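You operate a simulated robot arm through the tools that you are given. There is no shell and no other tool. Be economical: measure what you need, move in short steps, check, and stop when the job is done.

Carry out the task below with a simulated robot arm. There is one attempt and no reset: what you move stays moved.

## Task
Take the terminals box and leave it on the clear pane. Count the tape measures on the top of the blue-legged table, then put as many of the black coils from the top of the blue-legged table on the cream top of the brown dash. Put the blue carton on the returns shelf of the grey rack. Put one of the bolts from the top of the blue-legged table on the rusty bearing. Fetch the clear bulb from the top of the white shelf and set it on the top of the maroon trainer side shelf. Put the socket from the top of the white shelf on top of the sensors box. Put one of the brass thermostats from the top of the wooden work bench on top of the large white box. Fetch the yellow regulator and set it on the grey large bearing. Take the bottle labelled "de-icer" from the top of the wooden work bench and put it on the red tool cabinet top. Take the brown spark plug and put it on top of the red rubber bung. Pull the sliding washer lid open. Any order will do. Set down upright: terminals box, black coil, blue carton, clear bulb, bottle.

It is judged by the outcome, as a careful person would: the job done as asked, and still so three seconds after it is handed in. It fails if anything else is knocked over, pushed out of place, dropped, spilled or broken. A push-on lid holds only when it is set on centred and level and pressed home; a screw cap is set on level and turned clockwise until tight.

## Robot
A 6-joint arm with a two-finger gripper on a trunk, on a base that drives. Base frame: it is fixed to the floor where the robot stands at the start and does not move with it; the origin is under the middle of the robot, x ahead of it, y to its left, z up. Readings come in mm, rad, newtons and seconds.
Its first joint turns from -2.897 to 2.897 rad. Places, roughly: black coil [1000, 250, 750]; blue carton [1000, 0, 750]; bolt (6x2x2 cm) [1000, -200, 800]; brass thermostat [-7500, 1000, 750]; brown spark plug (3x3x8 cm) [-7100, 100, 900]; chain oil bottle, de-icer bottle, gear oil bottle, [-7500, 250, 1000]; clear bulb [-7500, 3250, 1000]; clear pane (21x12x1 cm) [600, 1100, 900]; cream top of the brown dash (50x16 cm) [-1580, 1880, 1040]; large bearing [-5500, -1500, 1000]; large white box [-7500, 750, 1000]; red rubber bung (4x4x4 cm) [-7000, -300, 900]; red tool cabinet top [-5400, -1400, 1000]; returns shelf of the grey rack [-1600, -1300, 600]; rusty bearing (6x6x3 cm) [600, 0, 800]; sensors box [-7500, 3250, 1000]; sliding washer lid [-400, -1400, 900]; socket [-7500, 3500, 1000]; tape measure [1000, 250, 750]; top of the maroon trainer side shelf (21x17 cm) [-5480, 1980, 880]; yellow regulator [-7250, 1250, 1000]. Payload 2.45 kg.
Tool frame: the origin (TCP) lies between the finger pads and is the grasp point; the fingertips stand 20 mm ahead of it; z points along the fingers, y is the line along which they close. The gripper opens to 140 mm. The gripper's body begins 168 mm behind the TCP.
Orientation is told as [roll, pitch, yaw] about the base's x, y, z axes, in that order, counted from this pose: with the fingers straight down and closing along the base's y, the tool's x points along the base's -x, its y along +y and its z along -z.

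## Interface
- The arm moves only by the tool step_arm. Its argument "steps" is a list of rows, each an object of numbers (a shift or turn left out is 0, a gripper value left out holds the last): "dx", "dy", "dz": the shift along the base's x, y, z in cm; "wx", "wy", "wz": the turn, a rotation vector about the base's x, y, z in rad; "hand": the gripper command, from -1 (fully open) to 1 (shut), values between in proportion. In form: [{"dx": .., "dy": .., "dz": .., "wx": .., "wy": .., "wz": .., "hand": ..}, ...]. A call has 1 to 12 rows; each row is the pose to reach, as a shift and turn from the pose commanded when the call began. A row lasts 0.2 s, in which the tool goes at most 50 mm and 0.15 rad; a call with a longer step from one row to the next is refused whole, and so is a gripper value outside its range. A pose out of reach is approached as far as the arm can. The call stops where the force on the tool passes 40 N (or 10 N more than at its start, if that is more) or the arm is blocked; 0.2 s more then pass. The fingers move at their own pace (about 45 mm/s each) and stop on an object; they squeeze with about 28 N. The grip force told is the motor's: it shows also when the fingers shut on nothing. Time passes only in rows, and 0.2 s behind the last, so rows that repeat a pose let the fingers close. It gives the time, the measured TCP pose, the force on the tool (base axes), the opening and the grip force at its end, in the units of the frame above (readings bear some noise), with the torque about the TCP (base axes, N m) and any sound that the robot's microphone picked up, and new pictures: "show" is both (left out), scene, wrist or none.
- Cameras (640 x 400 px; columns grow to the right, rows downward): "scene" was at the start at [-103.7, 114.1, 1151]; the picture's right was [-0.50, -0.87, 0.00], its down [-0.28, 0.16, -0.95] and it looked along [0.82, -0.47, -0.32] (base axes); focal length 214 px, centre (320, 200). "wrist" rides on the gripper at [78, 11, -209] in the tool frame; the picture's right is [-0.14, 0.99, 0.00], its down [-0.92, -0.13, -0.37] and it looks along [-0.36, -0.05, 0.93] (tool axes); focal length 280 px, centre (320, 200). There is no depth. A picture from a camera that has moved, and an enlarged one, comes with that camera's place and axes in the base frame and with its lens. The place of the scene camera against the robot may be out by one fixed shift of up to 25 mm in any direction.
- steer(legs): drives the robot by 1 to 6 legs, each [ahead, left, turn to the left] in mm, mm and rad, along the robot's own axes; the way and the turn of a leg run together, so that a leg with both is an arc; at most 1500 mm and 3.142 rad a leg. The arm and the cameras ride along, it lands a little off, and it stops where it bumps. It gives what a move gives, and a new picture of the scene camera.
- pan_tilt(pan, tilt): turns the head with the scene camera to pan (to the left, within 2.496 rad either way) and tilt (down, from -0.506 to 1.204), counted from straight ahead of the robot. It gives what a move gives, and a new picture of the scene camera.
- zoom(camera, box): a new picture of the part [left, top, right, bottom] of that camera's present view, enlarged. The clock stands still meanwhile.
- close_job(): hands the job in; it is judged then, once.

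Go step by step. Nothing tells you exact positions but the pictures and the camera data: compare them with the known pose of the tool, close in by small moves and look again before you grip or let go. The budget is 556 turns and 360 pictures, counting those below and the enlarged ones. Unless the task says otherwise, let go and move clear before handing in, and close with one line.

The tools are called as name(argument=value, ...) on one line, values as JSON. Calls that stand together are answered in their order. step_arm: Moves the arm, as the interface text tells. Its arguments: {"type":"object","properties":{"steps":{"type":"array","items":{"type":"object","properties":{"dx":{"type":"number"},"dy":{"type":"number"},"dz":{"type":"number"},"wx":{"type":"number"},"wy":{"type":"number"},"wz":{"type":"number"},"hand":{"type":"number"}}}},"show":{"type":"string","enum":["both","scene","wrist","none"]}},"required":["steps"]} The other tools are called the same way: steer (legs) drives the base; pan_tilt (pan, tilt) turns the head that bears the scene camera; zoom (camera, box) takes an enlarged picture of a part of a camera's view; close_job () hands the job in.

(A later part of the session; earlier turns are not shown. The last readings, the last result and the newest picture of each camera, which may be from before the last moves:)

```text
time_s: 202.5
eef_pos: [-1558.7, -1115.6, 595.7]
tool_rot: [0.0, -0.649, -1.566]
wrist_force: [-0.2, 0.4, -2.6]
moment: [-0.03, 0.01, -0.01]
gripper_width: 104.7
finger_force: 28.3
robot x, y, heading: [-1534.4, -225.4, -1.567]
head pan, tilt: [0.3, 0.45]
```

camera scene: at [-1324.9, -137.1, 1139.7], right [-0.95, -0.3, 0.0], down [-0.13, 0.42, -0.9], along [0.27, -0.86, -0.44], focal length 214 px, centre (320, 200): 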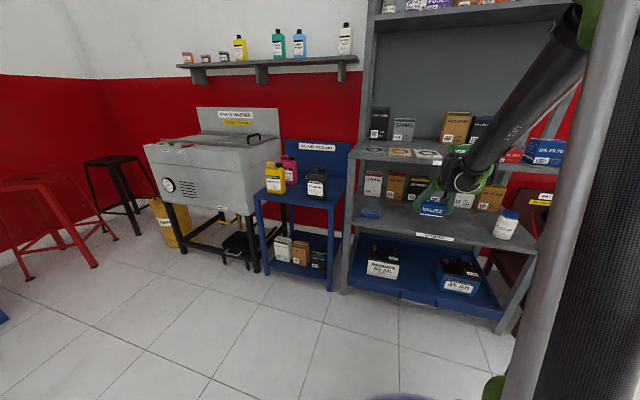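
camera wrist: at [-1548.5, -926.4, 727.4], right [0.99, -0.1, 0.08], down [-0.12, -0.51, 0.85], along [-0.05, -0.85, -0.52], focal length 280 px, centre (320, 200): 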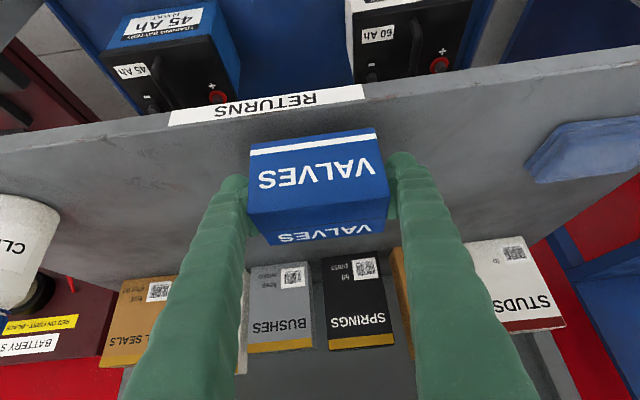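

step_arm(steps=[{"dz": -0.2}], show="none")

step_arm(steps=[{"dz": -0.2}], show="wrist")

zoom(camera="scene", box=[370, 170, 490, 245])

```text
time_s: 202.9
eef_pos: [-1558.6, -1115.6, 594.8]
tool_rot: [0.0, -0.648, -1.565]
wrist_force: [-0.3, 0.8, -2.8]
moment: [-0.02, -0.02, 0.01]
gripper_width: 104.8
finger_force: 28.0
robot x, y, heading: [-1533.8, -226.0, -1.567]
head pan, tilt: [0.3, 0.45]
```

```text
time_s: 203.3
eef_pos: [-1559.1, -1114.8, 592.3]
tool_rot: [-0.001, -0.649, -1.566]
wrist_force: [0.5, 0.1, -3.7]
moment: [-0.03, -0.01, -0.01]
gripper_width: 105.0
finger_force: 28.1
robot x, y, heading: [-1531.2, -224.2, -1.565]
head pan, tilt: [0.3, 0.45]
camera wrist: at [-1548.3, -926.3, 711.4], right [0.99, -0.1, 0.08], down [-0.12, -0.51, 0.85], along [-0.05, -0.85, -0.52], focal length 280 px, centre (320, 200)
```

wrist: 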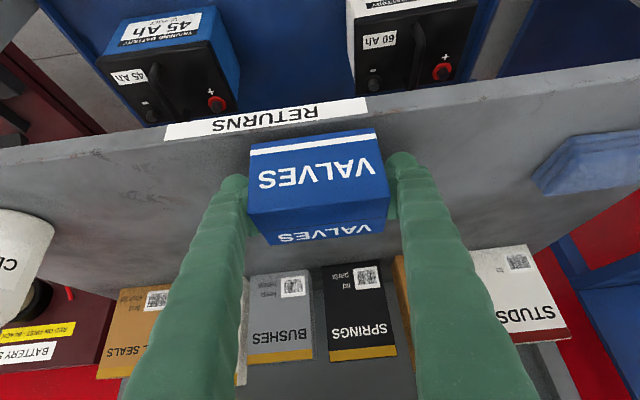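

```text
5.33 times, centred on (430, 208) of scene
camera zoom: at [-1324.9, -137.2, 1139.7], right [-0.95, -0.3, 0.0], down [-0.13, 0.42, -0.9], along [0.27, -0.86, -0.44], focal length 1144 px, centre (-267, 160)
```

zoom: 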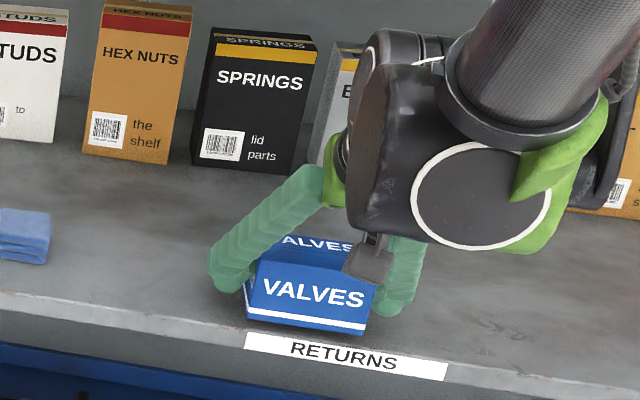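

The wrist parallax puts the shelf edge at y≈−1077 and top ≈550; I'll move 35 mm further in, then continue down.

step_arm(steps=[{"dy": -1.7, "dz": 0.3}, {"dy": -3.5, "dz": 0.3}], show="none")

step_arm(steps=[{"dz": -0.4}], show="none")

step_arm(steps=[{"dz": -0.2}], show="none")

step_arm(steps=[{"dz": -0.2}], show="none")

```text
time_s: 203.9
eef_pos: [-1558.1, -1149.6, 595.0]
tool_rot: [0.0, -0.649, -1.565]
wrist_force: [-0.2, 0.0, -3.8]
moment: [-0.05, -0.02, 0.0]
gripper_width: 105.0
finger_force: 27.9
robot x, y, heading: [-1533.9, -226.8, -1.57]
head pan, tilt: [0.3, 0.45]
```

```text
time_s: 204.3
eef_pos: [-1558.4, -1150.5, 591.8]
tool_rot: [0.0, -0.647, -1.567]
wrist_force: [-0.3, 0.2, -3.1]
moment: [0.0, 0.01, 0.0]
gripper_width: 104.8
finger_force: 28.5
robot x, y, heading: [-1531.7, -222.5, -1.566]
head pan, tilt: [0.3, 0.45]
```

```text
time_s: 204.7
eef_pos: [-1558.7, -1150.6, 589.0]
tool_rot: [-0.001, -0.65, -1.565]
wrist_force: [-0.3, -1.7, -3.4]
moment: [-0.02, 0.02, -0.01]
gripper_width: 104.7
finger_force: 27.9
robot x, y, heading: [-1532.6, -227.5, -1.568]
head pan, tilt: [0.3, 0.45]
```

```text
time_s: 205.1
eef_pos: [-1557.9, -1150.0, 587.0]
tool_rot: [0.0, -0.65, -1.565]
wrist_force: [-0.8, -0.3, -3.7]
moment: [-0.04, 0.0, -0.02]
gripper_width: 104.9
finger_force: 28.1
robot x, y, heading: [-1530.5, -224.9, -1.571]
head pan, tilt: [0.3, 0.45]
```

step_arm(steps=[{"dz": -0.2}], show="none")

step_arm(steps=[{"dz": -0.2}], show="none")

step_arm(steps=[{"dz": -0.2}], show="none")

step_arm(steps=[{"dz": -0.2}], show="wrist")

```text
time_s: 205.5
eef_pos: [-1559.1, -1150.9, 584.7]
tool_rot: [0.001, -0.649, -1.566]
wrist_force: [0.5, 0.8, -3.3]
moment: [0.0, 0.03, 0.03]
gripper_width: 104.7
finger_force: 28.0
robot x, y, heading: [-1536.9, -223.4, -1.564]
head pan, tilt: [0.3, 0.45]
```

```text
time_s: 205.9
eef_pos: [-1558.7, -1151.1, 583.1]
tool_rot: [0.0, -0.651, -1.565]
wrist_force: [1.4, 1.4, 16.8]
moment: [-0.47, 0.89, -0.05]
gripper_width: 104.8
finger_force: 28.1
robot x, y, heading: [-1531.2, -227.6, -1.565]
head pan, tilt: [0.3, 0.45]
```

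```text
time_s: 206.3
eef_pos: [-1559.2, -1149.6, 583.1]
tool_rot: [0.002, -0.653, -1.566]
wrist_force: [0.7, 1.6, 35.5]
moment: [0.5, 0.06, 0.05]
gripper_width: 105.0
finger_force: 28.1
robot x, y, heading: [-1529.5, -223.0, -1.57]
head pan, tilt: [0.3, 0.45]
```

```text
time_s: 206.7
eef_pos: [-1558.6, -1149.9, 580.5]
tool_rot: [0.0, -0.65, -1.564]
wrist_force: [1.2, -1.9, 35.1]
moment: [0.51, 0.01, -0.03]
gripper_width: 104.9
finger_force: 28.2
robot x, y, heading: [-1532.8, -227.6, -1.569]
head pan, tilt: [0.3, 0.45]
camera wrist: at [-1548.8, -960.7, 699.3], right [0.99, -0.1, 0.08], down [-0.12, -0.51, 0.85], along [-0.05, -0.85, -0.52], focal length 280 px, centre (320, 200)
```

wrist: 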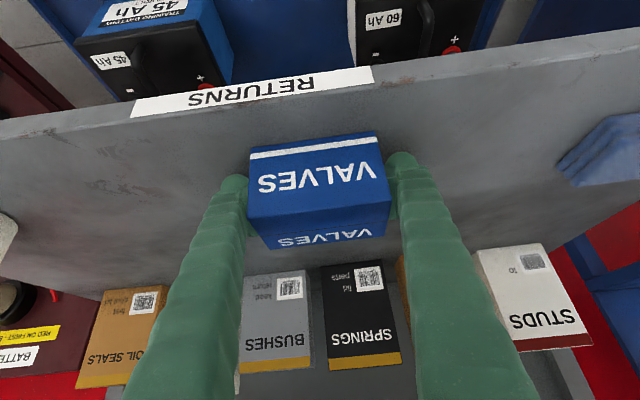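

Contact with the shelf. Release and retreat back and up out of the shelf.

step_arm(steps=[{"dz": 0.25, "hand": 0.2}, {"dz": 0.25, "hand": -0.7}, {"dz": 0.25}, {"dz": 1.5, "dy": 1.2}, {"dz": 4, "dy": 5}, {"dz": 6, "dy": 9.5}, {"dz": 7, "dy": 14}, {"dz": 7, "dy": 19}, {"dz": 7, "dy": 24}], show="both")

```text
time_s: 208.7
eef_pos: [-1559.3, -909.8, 649.4]
tool_rot: [0.0, -0.65, -1.566]
wrist_force: [-0.1, -0.3, -0.5]
moment: [0.03, 0.01, 0.02]
gripper_width: 118.7
finger_force: 0.1
robot x, y, heading: [-1532.9, -228.1, -1.568]
head pan, tilt: [0.3, 0.45]
camera scene: at [-1324.9, -137.1, 1139.7], right [-0.95, -0.3, 0.0], down [-0.13, 0.42, -0.9], along [0.27, -0.86, -0.44], focal length 214 px, centre (320, 200)
camera wrist: at [-1548.7, -721.5, 768.0], right [0.99, -0.1, 0.08], down [-0.13, -0.51, 0.85], along [-0.05, -0.85, -0.52], focal length 280 px, centre (320, 200)
```

scene: 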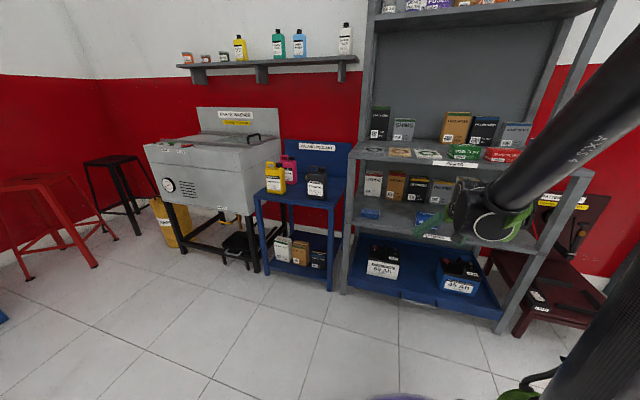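
wrist: 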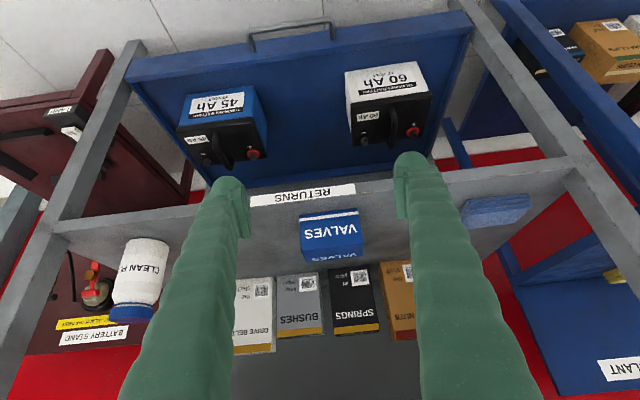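

Carton is on the returns shelf. Raise and straighten the arm, then look at the parts washer.

step_arm(steps=[{"dz": 5}, {"dz": 10}, {"dz": 15}, {"dz": 20}, {"dz": 25}, {"dz": 30}, {"dz": 35, "wx": 0.13}, {"dz": 40, "wx": 0.26}, {"dz": 44, "wx": 0.39}, {"dz": 46, "wx": 0.52}, {"dz": 46, "wx": 0.65}], show="none")

steer(legs=[[-300, 0, 0], [0, 1050, 0]])

```text
time_s: 211.1
eef_pos: [-1559.0, -910.6, 1109.8]
tool_rot: [0.003, 0.003, -1.566]
wrist_force: [0.4, 0.8, -0.6]
moment: [-0.09, 0.02, -0.02]
gripper_width: 118.9
finger_force: 0.2
robot x, y, heading: [-1531.8, -226.4, -1.57]
head pan, tilt: [0.3, 0.45]
```

```text
time_s: 218.1
eef_pos: [-520.5, -604.5, 1108.8]
tool_rot: [0.004, 0.001, -1.568]
wrist_force: [0.6, 0.2, 0.7]
moment: [-0.01, 0.04, 0.01]
gripper_width: 118.9
finger_force: 0.0
robot x, y, heading: [-491.9, 82.4, -1.568]
head pan, tilt: [0.3, 0.45]
camera scene: at [-284.9, 167.7, 1139.7], right [-0.95, -0.3, 0.0], down [-0.13, 0.42, -0.9], along [0.27, -0.86, -0.44], focal length 214 px, centre (320, 200)
```

scene: 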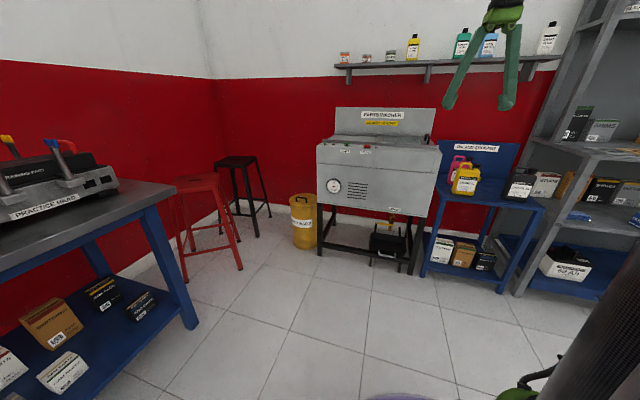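

zoom(camera="scene", box=[300, 90, 460, 190])

steer(legs=[[300, 0, 0]])

zoom(camera="wrist", box=[0, 0, 640, 400])

```text
4.00 times, centred on (380, 140) of scene
camera zoom: at [-284.9, 167.7, 1139.7], right [-0.95, -0.3, 0.0], down [-0.13, 0.42, -0.9], along [0.27, -0.86, -0.44], focal length 858 px, centre (80, 440)
```

zoom: 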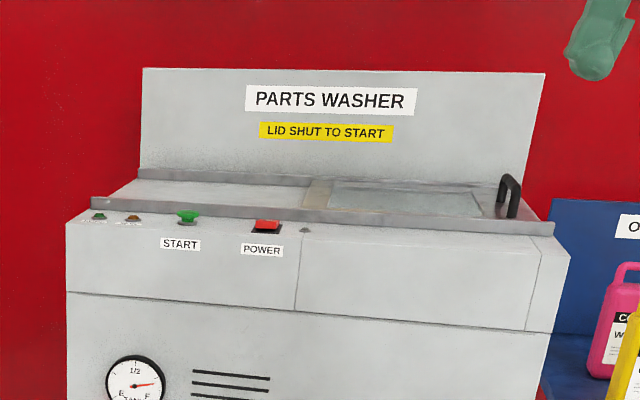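

```text
time_s: 220.2
eef_pos: [-519.4, -907.0, 1109.2]
tool_rot: [0.005, 0.0, -1.567]
wrist_force: [1.1, 0.3, 0.4]
moment: [0.0, 0.03, 0.01]
gripper_width: 119.0
finger_force: 0.0
robot x, y, heading: [-488.8, -218.9, -1.572]
head pan, tilt: [0.3, 0.45]
camera scene: at [-284.4, -132.8, 1139.7], right [-0.95, -0.3, 0.0], down [-0.13, 0.42, -0.9], along [0.27, -0.86, -0.44], focal length 214 px, centre (320, 200)
```

scene: 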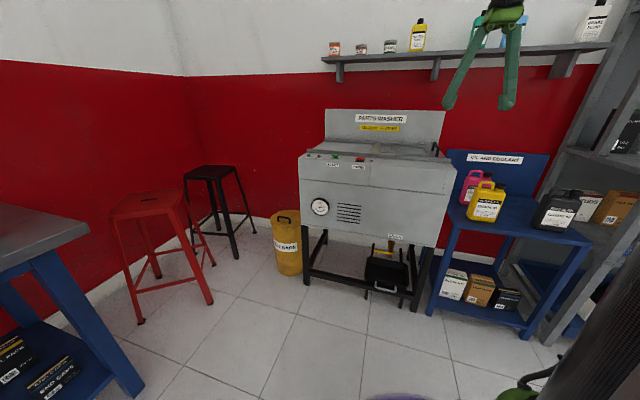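

```text
1.00 times, centred on (320, 200) of wrist (not enlarged: the box is as wide or as high as the picture)
camera zoom: at [-509.1, -827.7, 1318.4], right [0.99, -0.13, 0.0], down [-0.13, -0.92, 0.37], along [-0.05, -0.37, -0.93], focal length 280 px, centre (320, 200)
```

zoom: 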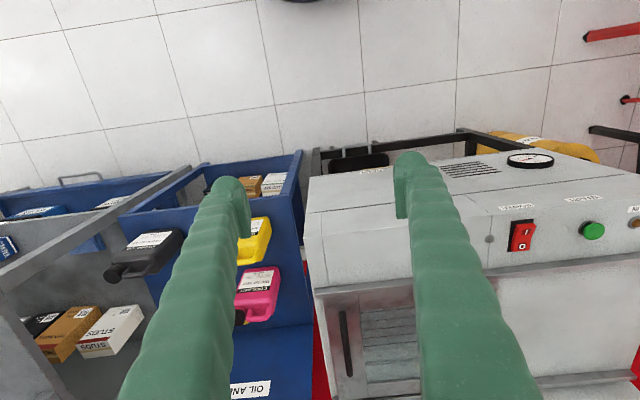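

step_arm(steps=[{"dx": 4.5}, {"dx": 9}, {"dx": 13.5}, {"dx": 18, "dy": -2}, {"dx": 22, "dy": -4}], show="wrist")

```text
time_s: 221.4
eef_pos: [-299.7, -945.4, 1109.6]
tool_rot: [0.004, -0.001, -1.568]
wrist_force: [0.3, -0.2, 0.2]
moment: [-0.09, -0.06, 0.0]
gripper_width: 119.1
finger_force: 0.0
robot x, y, heading: [-493.2, -221.4, -1.572]
head pan, tilt: [0.3, 0.45]
camera wrist: at [-289.8, -866.8, 1318.9], right [0.99, -0.13, 0.0], down [-0.13, -0.92, 0.37], along [-0.05, -0.37, -0.93], focal length 280 px, centre (320, 200)
```

wrist: 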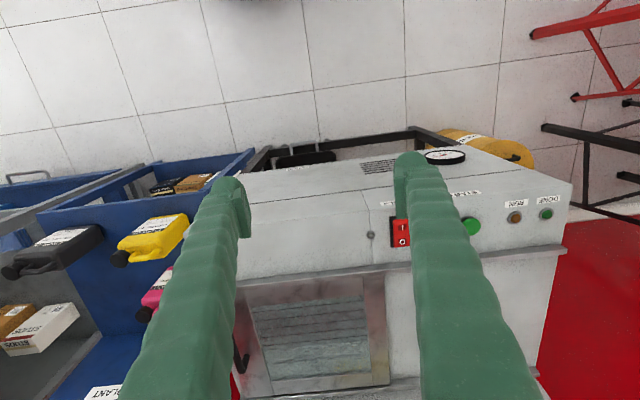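

The lid's handle is at its −x end, about (−525,−1335,885); the lid slides toward +x along the rails. Drive closer.

steer(legs=[[240, 0, 0]])

step_arm(steps=[{"dx": -4.5}, {"dx": -9}, {"dx": -13.5, "dy": -1}, {"dx": -18, "dy": -3}, {"dx": -22.5, "dy": -5}, {"dx": -22.5, "dy": -9}], show="wrist")

```text
time_s: 223.1
eef_pos: [-300.5, -1183.4, 1109.8]
tool_rot: [0.004, 0.0, -1.566]
wrist_force: [0.5, 0.9, -0.1]
moment: [0.03, 0.0, -0.02]
gripper_width: 119.1
finger_force: 0.0
robot x, y, heading: [-490.1, -457.1, -1.57]
head pan, tilt: [0.3, 0.45]
camera scene: at [-283.8, -370.3, 1139.7], right [-0.95, -0.3, 0.0], down [-0.13, 0.42, -0.9], along [0.27, -0.86, -0.44], focal length 214 px, centre (320, 200)
```

scene: 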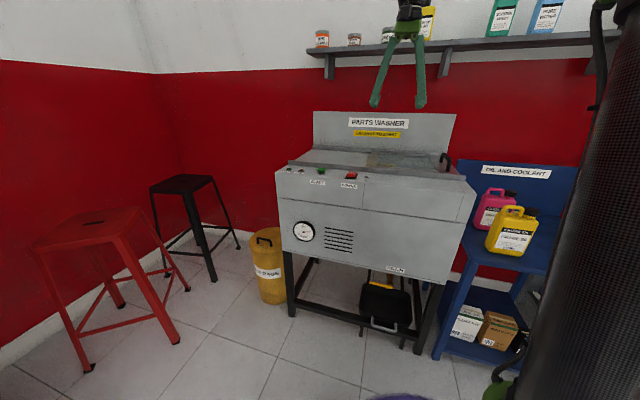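

```text
time_s: 224.5
eef_pos: [-525.7, -1272.4, 1108.7]
tool_rot: [0.001, -0.001, -1.567]
wrist_force: [0.4, 0.0, 0.4]
moment: [-0.1, 0.02, -0.02]
gripper_width: 118.9
finger_force: 0.1
robot x, y, heading: [-493.9, -456.2, -1.57]
head pan, tilt: [0.3, 0.45]
camera wrist: at [-515.9, -1192.9, 1318.5], right [0.99, -0.13, 0.0], down [-0.13, -0.92, 0.37], along [-0.05, -0.37, -0.93], focal length 280 px, centre (320, 200)
```

wrist: 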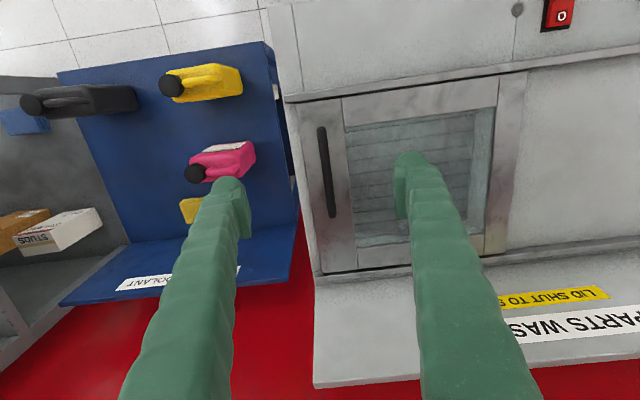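

step_arm(steps=[{"dx": 0.4, "dy": -3, "dz": -3, "hand": 0.14}, {"dx": 0.4, "dy": -4.4, "dz": -7.5}, {"dx": 0.4, "dy": -4.4, "dz": -12}, {"dx": 0.4, "dy": -4.4, "dz": -16.5}], show="wrist")

```text
time_s: 225.5
eef_pos: [-520.7, -1316.7, 943.3]
tool_rot: [0.002, 0.001, -1.568]
wrist_force: [0.3, 0.4, 0.2]
moment: [-0.05, -0.01, -0.01]
gripper_width: 60.0
finger_force: 0.1
robot x, y, heading: [-491.2, -457.5, -1.566]
head pan, tilt: [0.3, 0.45]
camera wrist: at [-510.7, -1238.5, 1152.7], right [0.99, -0.13, 0.0], down [-0.13, -0.92, 0.37], along [-0.05, -0.37, -0.93], focal length 280 px, centre (320, 200)
```

wrist: 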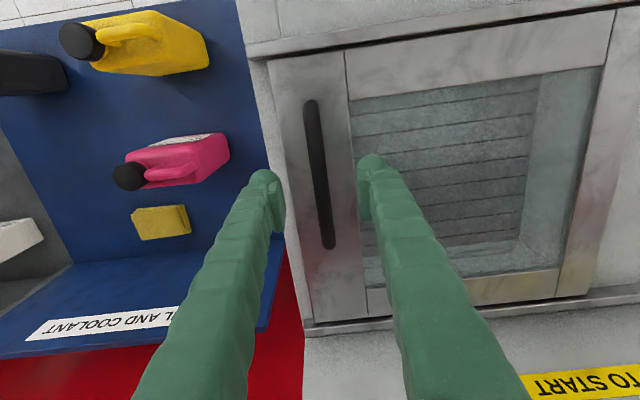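

step_arm(steps=[{"dz": -2.5}, {"dz": -4.5}, {"dz": -5.5}, {"dz": -5.5, "hand": 1}, {"dz": -5.5}, {"dz": -5.5}, {"dz": -5.5}], show="wrist")

```text
time_s: 226.4
eef_pos: [-520.3, -1317.5, 893.5]
tool_rot: [0.003, -0.004, -1.566]
wrist_force: [1.0, -0.2, 39.9]
moment: [0.46, -1.08, 0.02]
gripper_width: 53.4
finger_force: 9.6
robot x, y, heading: [-489.7, -455.8, -1.57]
head pan, tilt: [0.3, 0.45]
stopped in row 4: the force on the tool passed its limit at 55 N (the readings are from after the stop); the commanded pose is now the measured one
camera wrist: at [-510.3, -1238.1, 1102.3], right [0.99, -0.13, 0.0], down [-0.13, -0.92, 0.37], along [-0.05, -0.37, -0.93], focal length 280 px, centre (320, 200)
```

wrist: 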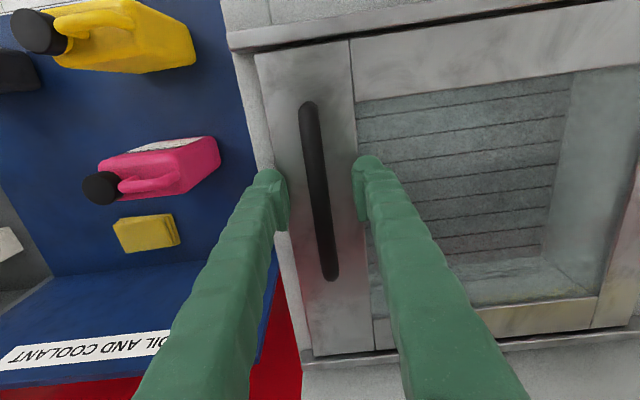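

Fingertips touched the lid at 873; raise 6 mm and close on the handle.

step_arm(steps=[{"dz": 0.7}, {"dz": 0.7, "hand": 1}, {"dz": 0.7}, {"dz": 0.7}, {"dz": 0.7}], show="wrist")

```text
time_s: 227.6
eef_pos: [-520.7, -1317.9, 897.5]
tool_rot: [0.003, -0.001, -1.568]
wrist_force: [6.0, 0.8, -8.8]
moment: [-0.1, 0.1, -0.35]
gripper_width: 7.6
finger_force: 35.2
robot x, y, heading: [-489.0, -459.1, -1.567]
head pan, tilt: [0.3, 0.45]
camera wrist: at [-510.2, -1239.6, 1107.1], right [0.99, -0.13, 0.0], down [-0.13, -0.92, 0.37], along [-0.05, -0.37, -0.93], focal length 280 px, centre (320, 200)
```

wrist: 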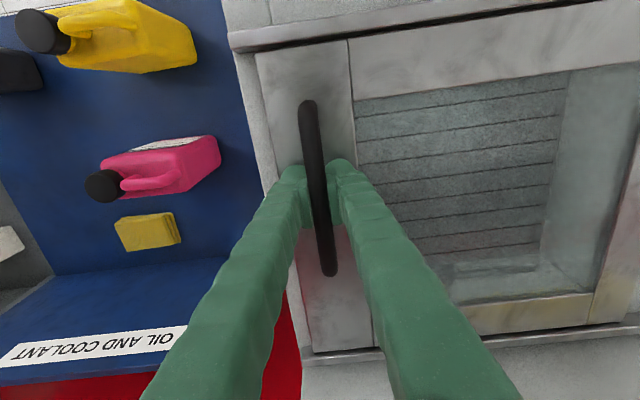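

step_arm(steps=[{"dx": 1}, {"dx": 2}, {"dx": 3}], show="wrist")

```text
time_s: 228.4
eef_pos: [-491.3, -1318.1, 898.2]
tool_rot: [0.007, -0.003, -1.57]
wrist_force: [-1.2, -3.9, -0.6]
moment: [0.01, -0.03, -0.26]
gripper_width: 7.8
finger_force: 36.0
robot x, y, heading: [-489.7, -461.4, -1.569]
head pan, tilt: [0.3, 0.45]
camera wrist: at [-480.3, -1239.5, 1107.1], right [0.99, -0.14, 0.0], down [-0.13, -0.92, 0.37], along [-0.05, -0.37, -0.93], focal length 280 px, centre (320, 200)
```

wrist: 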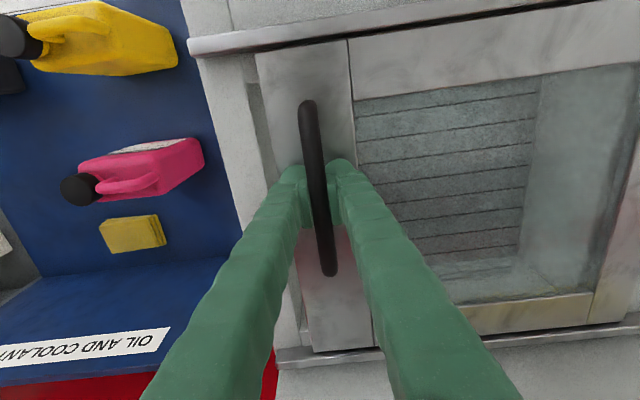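

The lid slides freely toward +x. Continue until the end stop.

step_arm(steps=[{"dx": 2.5}, {"dx": 5}, {"dx": 7.5}, {"dx": 10}, {"dx": 12.5}, {"dx": 15}, {"dx": 17.5}, {"dx": 20}, {"dx": 22.5}, {"dx": 25}], show="both")

```text
time_s: 230.6
eef_pos: [-241.3, -1318.9, 897.4]
tool_rot: [0.005, -0.001, -1.569]
wrist_force: [0.5, -7.6, -7.9]
moment: [0.21, -0.03, -0.29]
gripper_width: 7.7
finger_force: 35.5
robot x, y, heading: [-491.5, -459.2, -1.572]
head pan, tilt: [0.3, 0.45]
camera scene: at [-283.6, -370.9, 1139.7], right [-0.95, -0.3, 0.0], down [-0.13, 0.42, -0.9], along [0.27, -0.86, -0.44], focal length 214 px, centre (320, 200)
camera wrist: at [-230.1, -1239.8, 1107.2], right [0.99, -0.14, 0.0], down [-0.13, -0.92, 0.37], along [-0.05, -0.37, -0.93], focal length 280 px, centre (320, 200)
```

scene: 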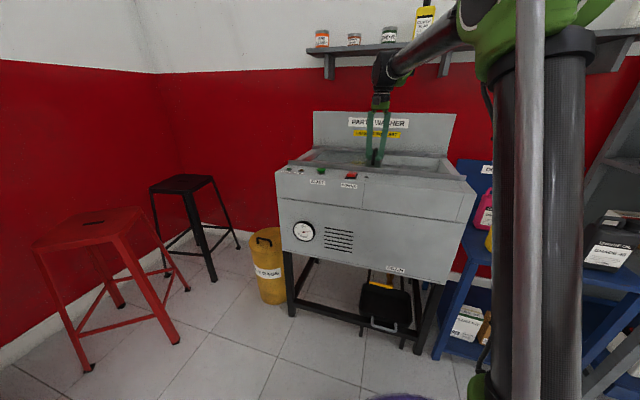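
wrist: 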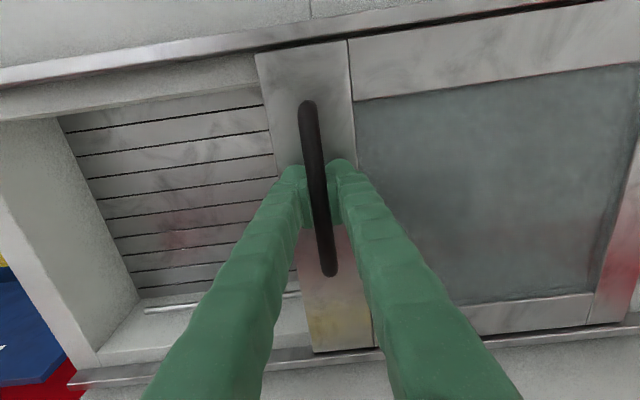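

step_arm(steps=[{"dx": 2}, {"dx": 4}, {"dx": 6}, {"dx": 8}], show="both")

zoom(camera="scene", box=[260, 100, 480, 238])

```text
time_s: 231.4
eef_pos: [-190.9, -1317.4, 898.5]
tool_rot: [-0.002, 0.0, -1.576]
wrist_force: [-6.9, 0.9, 2.8]
moment: [0.04, -0.09, 0.37]
gripper_width: 7.8
finger_force: 35.3
robot x, y, heading: [-491.8, -460.2, -1.572]
head pan, tilt: [0.3, 0.45]
stopped in row 4: the force on the tool passed its limit at 58 N (the readings are from after the stop); the commanded pose is now the measured one
camera scene: at [-284.1, -370.7, 1139.7], right [-0.96, -0.29, 0.0], down [-0.13, 0.42, -0.9], along [0.27, -0.86, -0.44], focal length 214 px, centre (320, 200)
camera wrist: at [-178.2, -1240.2, 1107.2], right [0.99, -0.14, 0.0], down [-0.13, -0.92, 0.37], along [-0.05, -0.37, -0.93], focal length 280 px, centre (320, 200)
```

scene: 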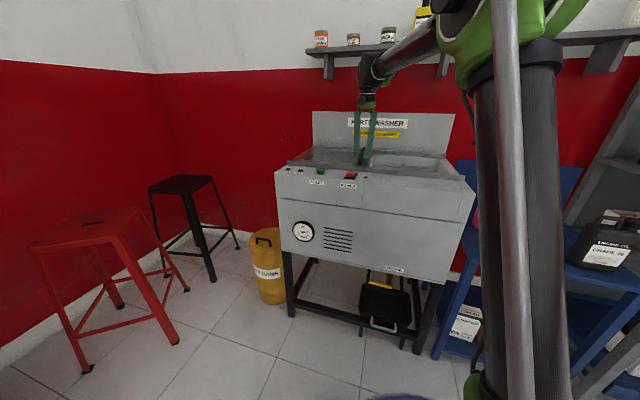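
wrist: 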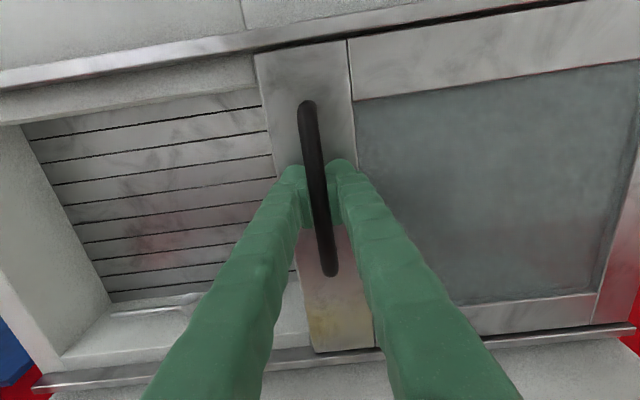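

```text
2.90 times, centred on (370, 169) of scene
camera zoom: at [-284.1, -370.7, 1139.7], right [-0.96, -0.29, 0.0], down [-0.13, 0.42, -0.9], along [0.27, -0.86, -0.44], focal length 622 px, centre (175, 290)
```

zoom: 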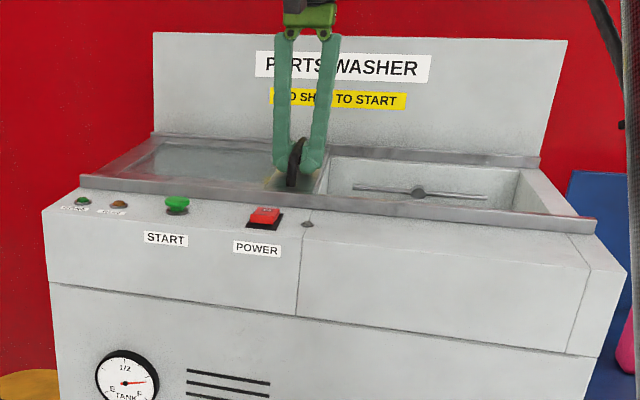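

End stop reached; lid fully open. Release the handle and rise.

step_arm(steps=[{"hand": 0.3}, {"hand": 0.3}, {"hand": 0.3}, {"dz": 4}, {"dz": 9}, {"dz": 14}, {"dz": 19}, {"dz": 22, "dy": 4}, {"dz": 22, "dy": 8}, {"dz": 22, "dy": 12}], show="wrist")

```text
time_s: 233.6
eef_pos: [-188.8, -1200.4, 1117.6]
tool_rot: [-0.002, 0.0, -1.572]
wrist_force: [-0.3, -0.9, -0.2]
moment: [0.09, 0.05, 0.02]
gripper_width: 48.9
finger_force: 0.1
robot x, y, heading: [-490.9, -460.2, -1.569]
head pan, tilt: [0.3, 0.45]
camera wrist: at [-176.5, -1121.3, 1326.6], right [0.99, -0.14, 0.0], down [-0.13, -0.92, 0.37], along [-0.05, -0.36, -0.93], focal length 280 px, centre (320, 200)
```

wrist: 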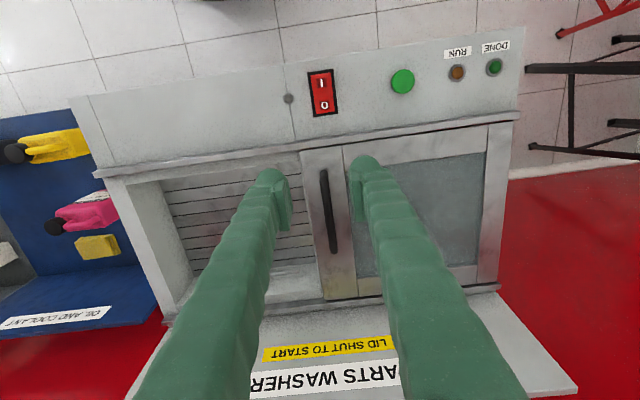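

Lid open. Now drive across the room toward the wooden bench (x≈−7500).

step_arm(steps=[{"dx": -4}, {"dx": -8}, {"dx": -12}, {"dx": -16}, {"dx": -20}, {"dx": -24}, {"dx": -28}], show="none")

steer(legs=[[-480, 0, 0], [0, 0, -1.57], [1500, 0, 0], [1500, 0, 0]])

pan_tilt(pan=0.0, tilt=0.25)

```text
time_s: 235.2
eef_pos: [-468.1, -1196.8, 1118.4]
tool_rot: [-0.003, 0.0, -1.577]
wrist_force: [-1.1, 0.1, -0.1]
moment: [0.02, 0.02, 0.01]
gripper_width: 49.0
finger_force: 0.1
robot x, y, heading: [-489.9, -459.0, -1.57]
head pan, tilt: [0.3, 0.45]
```

```text
time_s: 255.9
eef_pos: [-4224.8, -65.3, 1119.0]
tool_rot: [-0.001, -0.001, -3.122]
wrist_force: [-0.5, -0.7, -0.9]
moment: [-0.04, 0.01, -0.01]
gripper_width: 48.9
finger_force: 0.0
robot x, y, heading: [-3486.8, -25.4, -3.121]
head pan, tilt: [0.3, 0.45]
camera scene: at [-3374.6, -238.9, 1139.7], right [-0.32, 0.95, 0.0], down [0.41, 0.14, -0.9], along [-0.85, -0.29, -0.44], focal length 214 px, centre (320, 200)
```

scene: 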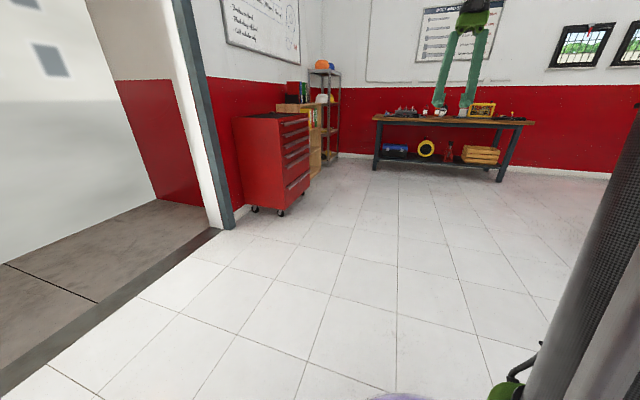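

```text
time_s: 256.7
eef_pos: [-4225.7, -64.7, 1118.1]
tool_rot: [-0.003, 0.0, -3.123]
wrist_force: [-0.5, -0.5, -0.1]
moment: [0.01, 0.01, -0.01]
gripper_width: 48.5
finger_force: 0.2
robot x, y, heading: [-3487.0, -26.5, -3.117]
head pan, tilt: [0.0, 0.25]
camera scene: at [-3380.8, -211.9, 1158.3], right [-0.02, 1.0, 0.0], down [0.25, 0.01, -0.97], along [-0.97, -0.02, -0.25], focal length 214 px, centre (320, 200)
```

scene: 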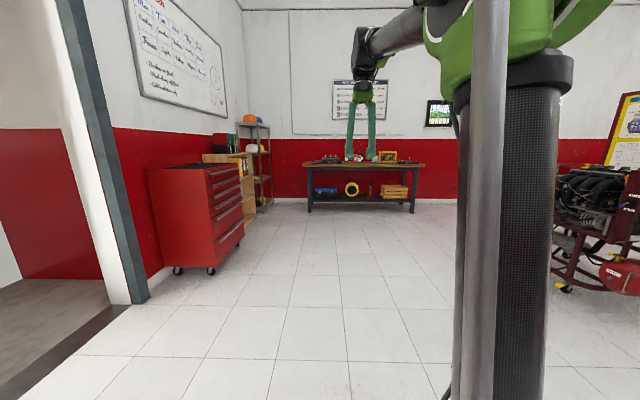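

steer(legs=[[1500, 0, -0.02], [1000, 0, 0]])

zoom(camera="scene", box=[200, 140, 440, 290])

pan_tilt(pan=-0.7, tilt=0.3)

```text
time_s: 269.0
eef_pos: [-6739.0, -78.6, 1117.6]
tool_rot: [-0.002, 0.001, -3.139]
wrist_force: [0.1, 0.1, -0.3]
moment: [-0.03, 0.0, -0.02]
gripper_width: 48.9
finger_force: 0.1
robot x, y, heading: [-5997.4, -53.3, -3.135]
head pan, tilt: [0.0, 0.25]
camera scene: at [-5896.6, -239.4, 1158.4], right [-0.01, 1.0, 0.0], down [0.25, 0.0, -0.97], along [-0.97, -0.01, -0.25], focal length 214 px, centre (320, 200)
```

scene: 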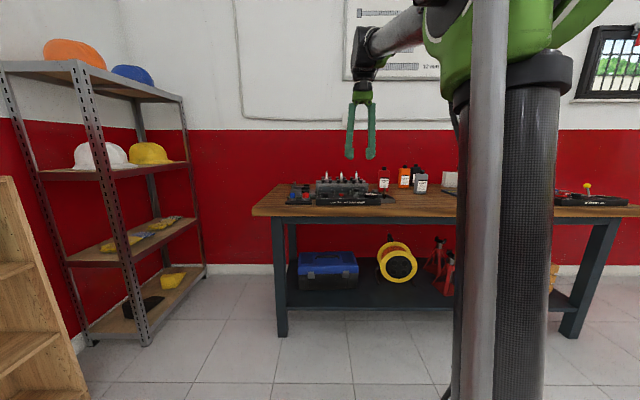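

```text
2.67 times, centred on (320, 215) of scene
camera zoom: at [-5896.6, -239.4, 1158.4], right [-0.01, 1.0, 0.0], down [0.25, 0.0, -0.97], along [-0.97, -0.01, -0.25], focal length 572 px, centre (320, 160)
```

zoom: 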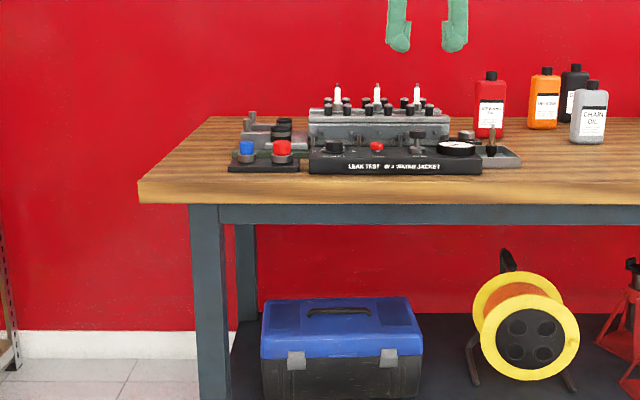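

```text
time_s: 270.1
eef_pos: [-6738.4, -78.1, 1117.7]
tool_rot: [0.0, -0.001, -3.139]
wrist_force: [0.4, 0.1, -0.8]
moment: [0.02, 0.04, -0.01]
gripper_width: 49.1
finger_force: 0.1
robot x, y, heading: [-5998.0, -44.3, -3.138]
head pan, tilt: [-0.7, 0.3]
camera scene: at [-5875.0, -179.1, 1153.7], right [0.64, 0.77, 0.0], down [0.23, -0.19, -0.96], along [-0.73, 0.61, -0.3], focal length 214 px, centre (320, 200)
```

scene: 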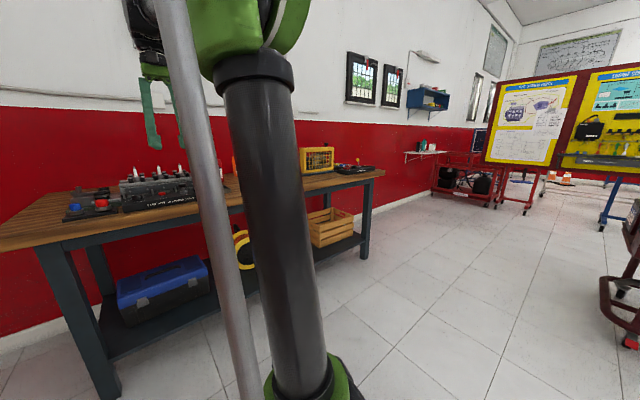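

steer(legs=[[330, 0, 0]])

zoom(camera="wrist", box=[0, 0, 640, 400])

```text
time_s: 272.2
eef_pos: [-7071.0, -80.6, 1119.6]
tool_rot: [-0.002, 0.001, -3.137]
wrist_force: [0.5, -1.0, -0.9]
moment: [0.04, -0.01, -0.01]
gripper_width: 49.1
finger_force: 0.0
robot x, y, heading: [-6328.8, -55.3, -3.133]
head pan, tilt: [-0.7, 0.3]
camera scene: at [-6206.9, -181.1, 1153.7], right [0.64, 0.77, 0.0], down [0.23, -0.19, -0.96], along [-0.73, 0.61, -0.3], focal length 214 px, centre (320, 200)
```

scene: 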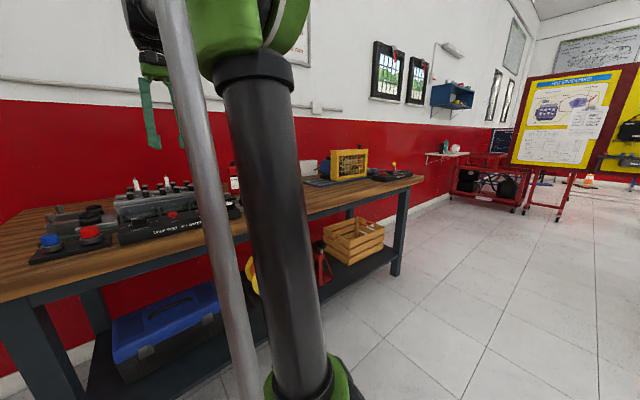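

```text
1.00 times, centred on (320, 200) of wrist (not enlarged: the box is as wide or as high as the picture)
camera zoom: at [-6991.8, -91.3, 1327.3], right [-0.13, -0.99, 0.0], down [-0.92, 0.12, 0.37], along [-0.37, 0.05, -0.93], focal length 280 px, centre (320, 200)
```

zoom: 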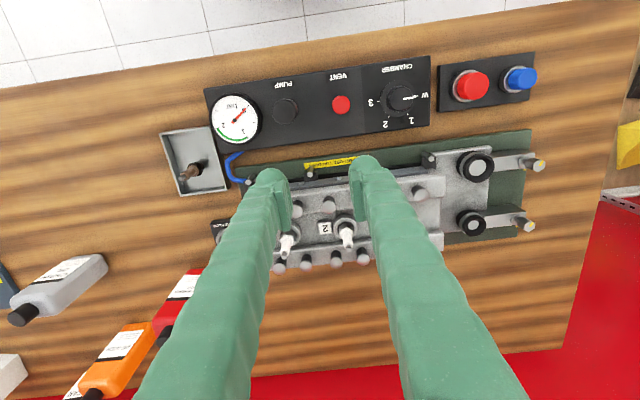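

zoom(camera="wrist", box=[140, 100, 300, 200])

zoom(camera="wrist", box=[400, 30, 560, 130])

```text
4.00 times, centred on (220, 150) of wrist
camera zoom: at [-6991.8, -91.3, 1327.3], right [-0.13, -0.99, 0.0], down [-0.92, 0.12, 0.37], along [-0.37, 0.05, -0.93], focal length 1122 px, centre (720, 400)
```

zoom: 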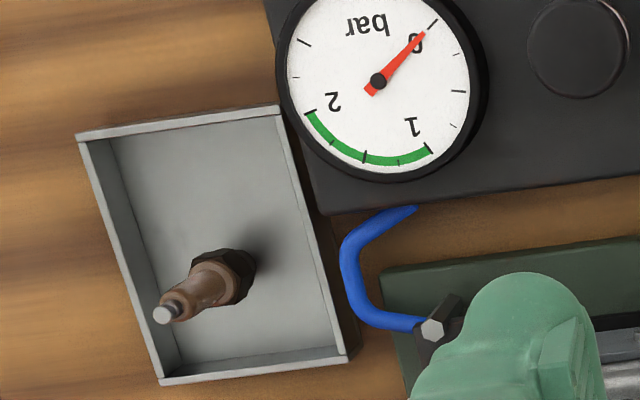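

```text
4.00 times, centred on (480, 80) of wrist
camera zoom: at [-6991.8, -91.3, 1327.3], right [-0.13, -0.99, 0.0], down [-0.92, 0.12, 0.37], along [-0.37, 0.05, -0.93], focal length 1122 px, centre (-320, 680)
```

zoom: 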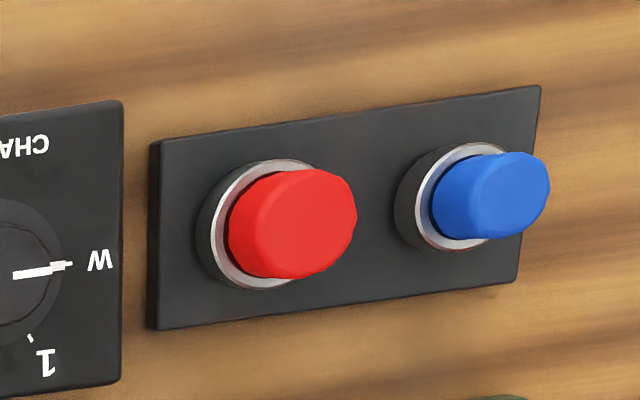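

Brown plug stands in the grey tray at ≈(−7096,144), top ≈905. Red bung at ≈(−7020,−319). Move over the plug.

step_arm(steps=[{"dx": -0.5, "dy": 4.5}, {"dx": -1, "dy": 9}, {"dx": -1.5, "dy": 13.5}, {"dx": -2, "dy": 18}, {"dx": -2.5, "dy": 22.4}, {"dx": -2.5, "dy": 22.4, "dz": -5}, {"dx": -2.5, "dy": 22.4, "dz": -10}, {"dx": -2.5, "dy": 22.4, "dz": -15}], show="wrist")

```text
time_s: 274.1
eef_pos: [-7094.8, 143.9, 967.6]
tool_rot: [-0.001, 0.001, -3.137]
wrist_force: [0.2, -0.5, -0.2]
moment: [0.01, 0.01, -0.01]
gripper_width: 49.0
finger_force: 0.0
robot x, y, heading: [-6329.7, -49.6, -3.135]
head pan, tilt: [-0.7, 0.3]
camera wrist: at [-7016.7, 133.4, 1176.9], right [-0.13, -0.99, 0.0], down [-0.92, 0.12, 0.37], along [-0.37, 0.05, -0.93], focal length 280 px, centre (320, 200)
```

wrist: 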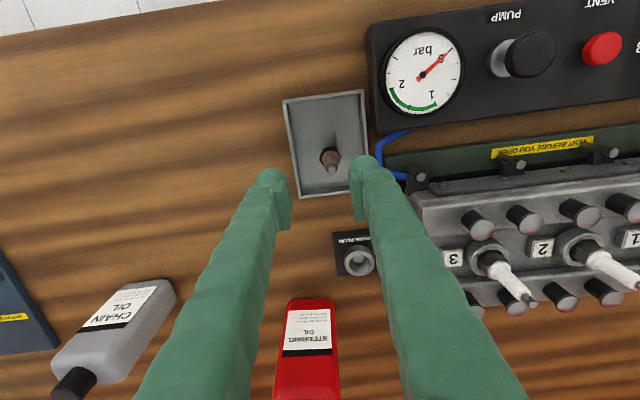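

step_arm(steps=[{"dy": -1.4}, {"dy": -1.4, "dz": -3}, {"dy": -1.4, "dz": -5}], show="wrist")

```text
time_s: 274.9
eef_pos: [-7095.2, 128.0, 917.6]
tool_rot: [-0.002, 0.001, -3.137]
wrist_force: [-0.2, 0.1, 0.5]
moment: [-0.01, -0.01, 0.01]
gripper_width: 49.1
finger_force: 0.0
robot x, y, heading: [-6333.1, -55.2, -3.131]
head pan, tilt: [-0.7, 0.3]
camera wrist: at [-7016.3, 118.2, 1126.8], right [-0.13, -0.99, 0.0], down [-0.92, 0.12, 0.37], along [-0.37, 0.05, -0.93], focal length 280 px, centre (320, 200)
```

wrist: 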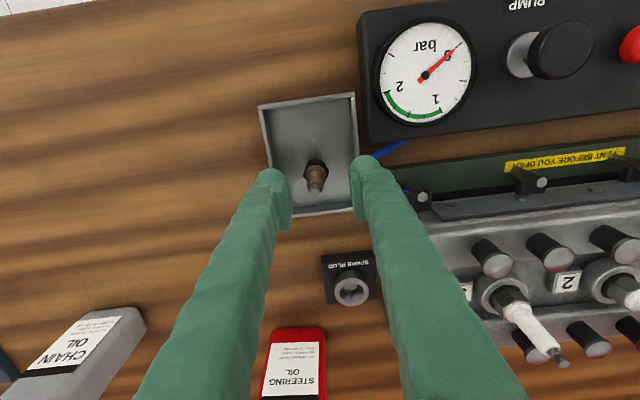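

step_arm(steps=[{"dy": 0.2, "dz": -2}, {"dy": 0.2, "dz": -3.6}, {"dy": 0.2, "dz": -3.6, "hand": 1}, {"dy": 0.2, "dz": -3.6}, {"dy": 0.2, "dz": -3.6}], show="wrist")

```text
time_s: 275.4
eef_pos: [-7095.1, 131.5, 890.0]
tool_rot: [-0.002, -0.003, -3.141]
wrist_force: [7.8, 0.1, 20.5]
moment: [-0.76, -0.21, 0.27]
gripper_width: 49.9
finger_force: 0.6
robot x, y, heading: [-6333.5, -53.3, -3.132]
head pan, tilt: [-0.7, 0.3]
stopped in row 2: the force on the tool passed its limit at 80 N (the readings are from after the stop); the commanded pose is now the measured one
camera wrist: at [-7016.4, 120.6, 1099.8], right [-0.14, -0.99, 0.0], down [-0.92, 0.13, 0.37], along [-0.37, 0.05, -0.93], focal length 280 px, centre (320, 200)
```

wrist: 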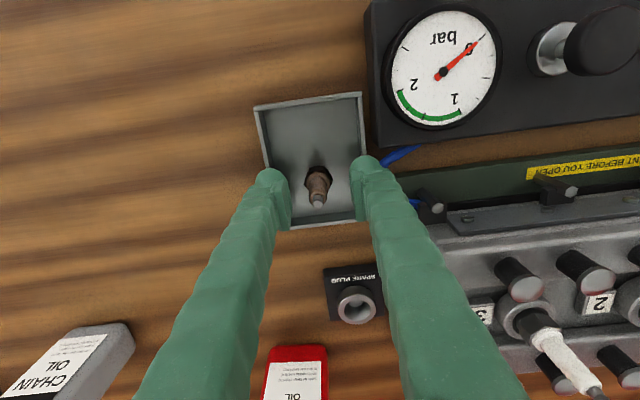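

The bench is higher than assumed (rim ≈870, plug top ≈930). Raise to TCP 900, recentre and close on the ceramic.

step_arm(steps=[{"dz": 1, "dx": 0.4}, {"dz": 1, "dx": 0.8}, {"dz": 1, "dx": 0.8, "hand": 1}, {"dz": 1, "dx": 0.8}, {"dz": 1, "dx": 0.8}, {"dz": 1, "dx": 0.8}], show="wrist")

```text
time_s: 276.8
eef_pos: [-7088.3, 131.4, 900.7]
tool_rot: [-0.003, -0.003, -3.14]
wrist_force: [-3.4, 1.3, 21.2]
moment: [0.04, 0.09, -0.02]
gripper_width: 11.8
finger_force: 28.1
robot x, y, heading: [-6331.2, -53.2, -3.137]
head pan, tilt: [-0.7, 0.3]
camera wrist: at [-7009.1, 120.4, 1109.2], right [-0.14, -0.99, 0.0], down [-0.92, 0.13, 0.37], along [-0.37, 0.05, -0.93], focal length 280 px, centre (320, 200)
```

wrist: 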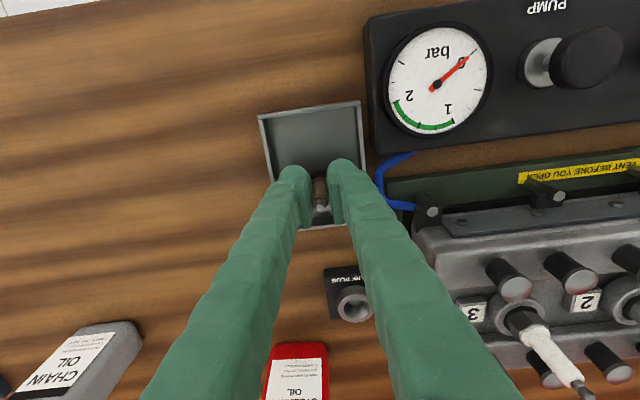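

step_arm(steps=[{"dz": 2}, {"dz": 5}, {"dz": 9}, {"dz": 13}], show="wrist")

zoom(camera="wrist", box=[240, 100, 400, 250])

```text
time_s: 277.8
eef_pos: [-7088.1, 131.9, 1030.3]
tool_rot: [-0.001, -0.003, -3.14]
wrist_force: [-0.1, -0.4, 0.3]
moment: [0.0, -0.07, 0.0]
gripper_width: 11.7
finger_force: 27.6
robot x, y, heading: [-6331.8, -52.1, -3.131]
head pan, tilt: [-0.7, 0.3]
camera wrist: at [-7009.9, 120.5, 1239.0], right [-0.14, -0.99, 0.0], down [-0.92, 0.13, 0.37], along [-0.37, 0.05, -0.93], focal length 280 px, centre (320, 200)
```

wrist: 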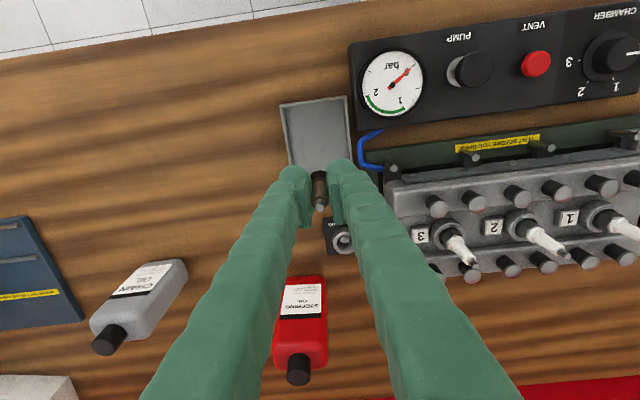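

```text
2.67 times, centred on (320, 175) of wrist
camera zoom: at [-7009.9, 120.5, 1239.0], right [-0.14, -0.99, 0.0], down [-0.92, 0.13, 0.37], along [-0.37, 0.05, -0.93], focal length 748 px, centre (320, 267)
```

zoom: 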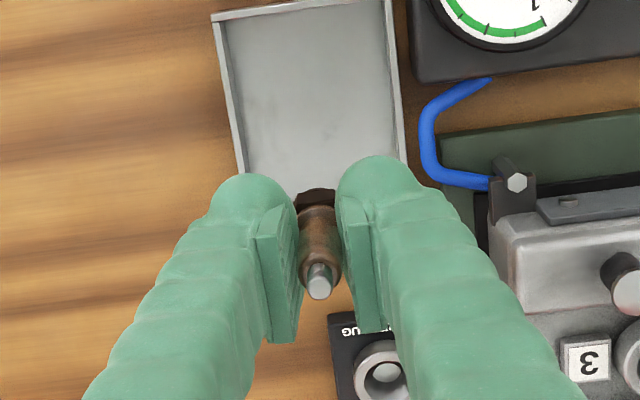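

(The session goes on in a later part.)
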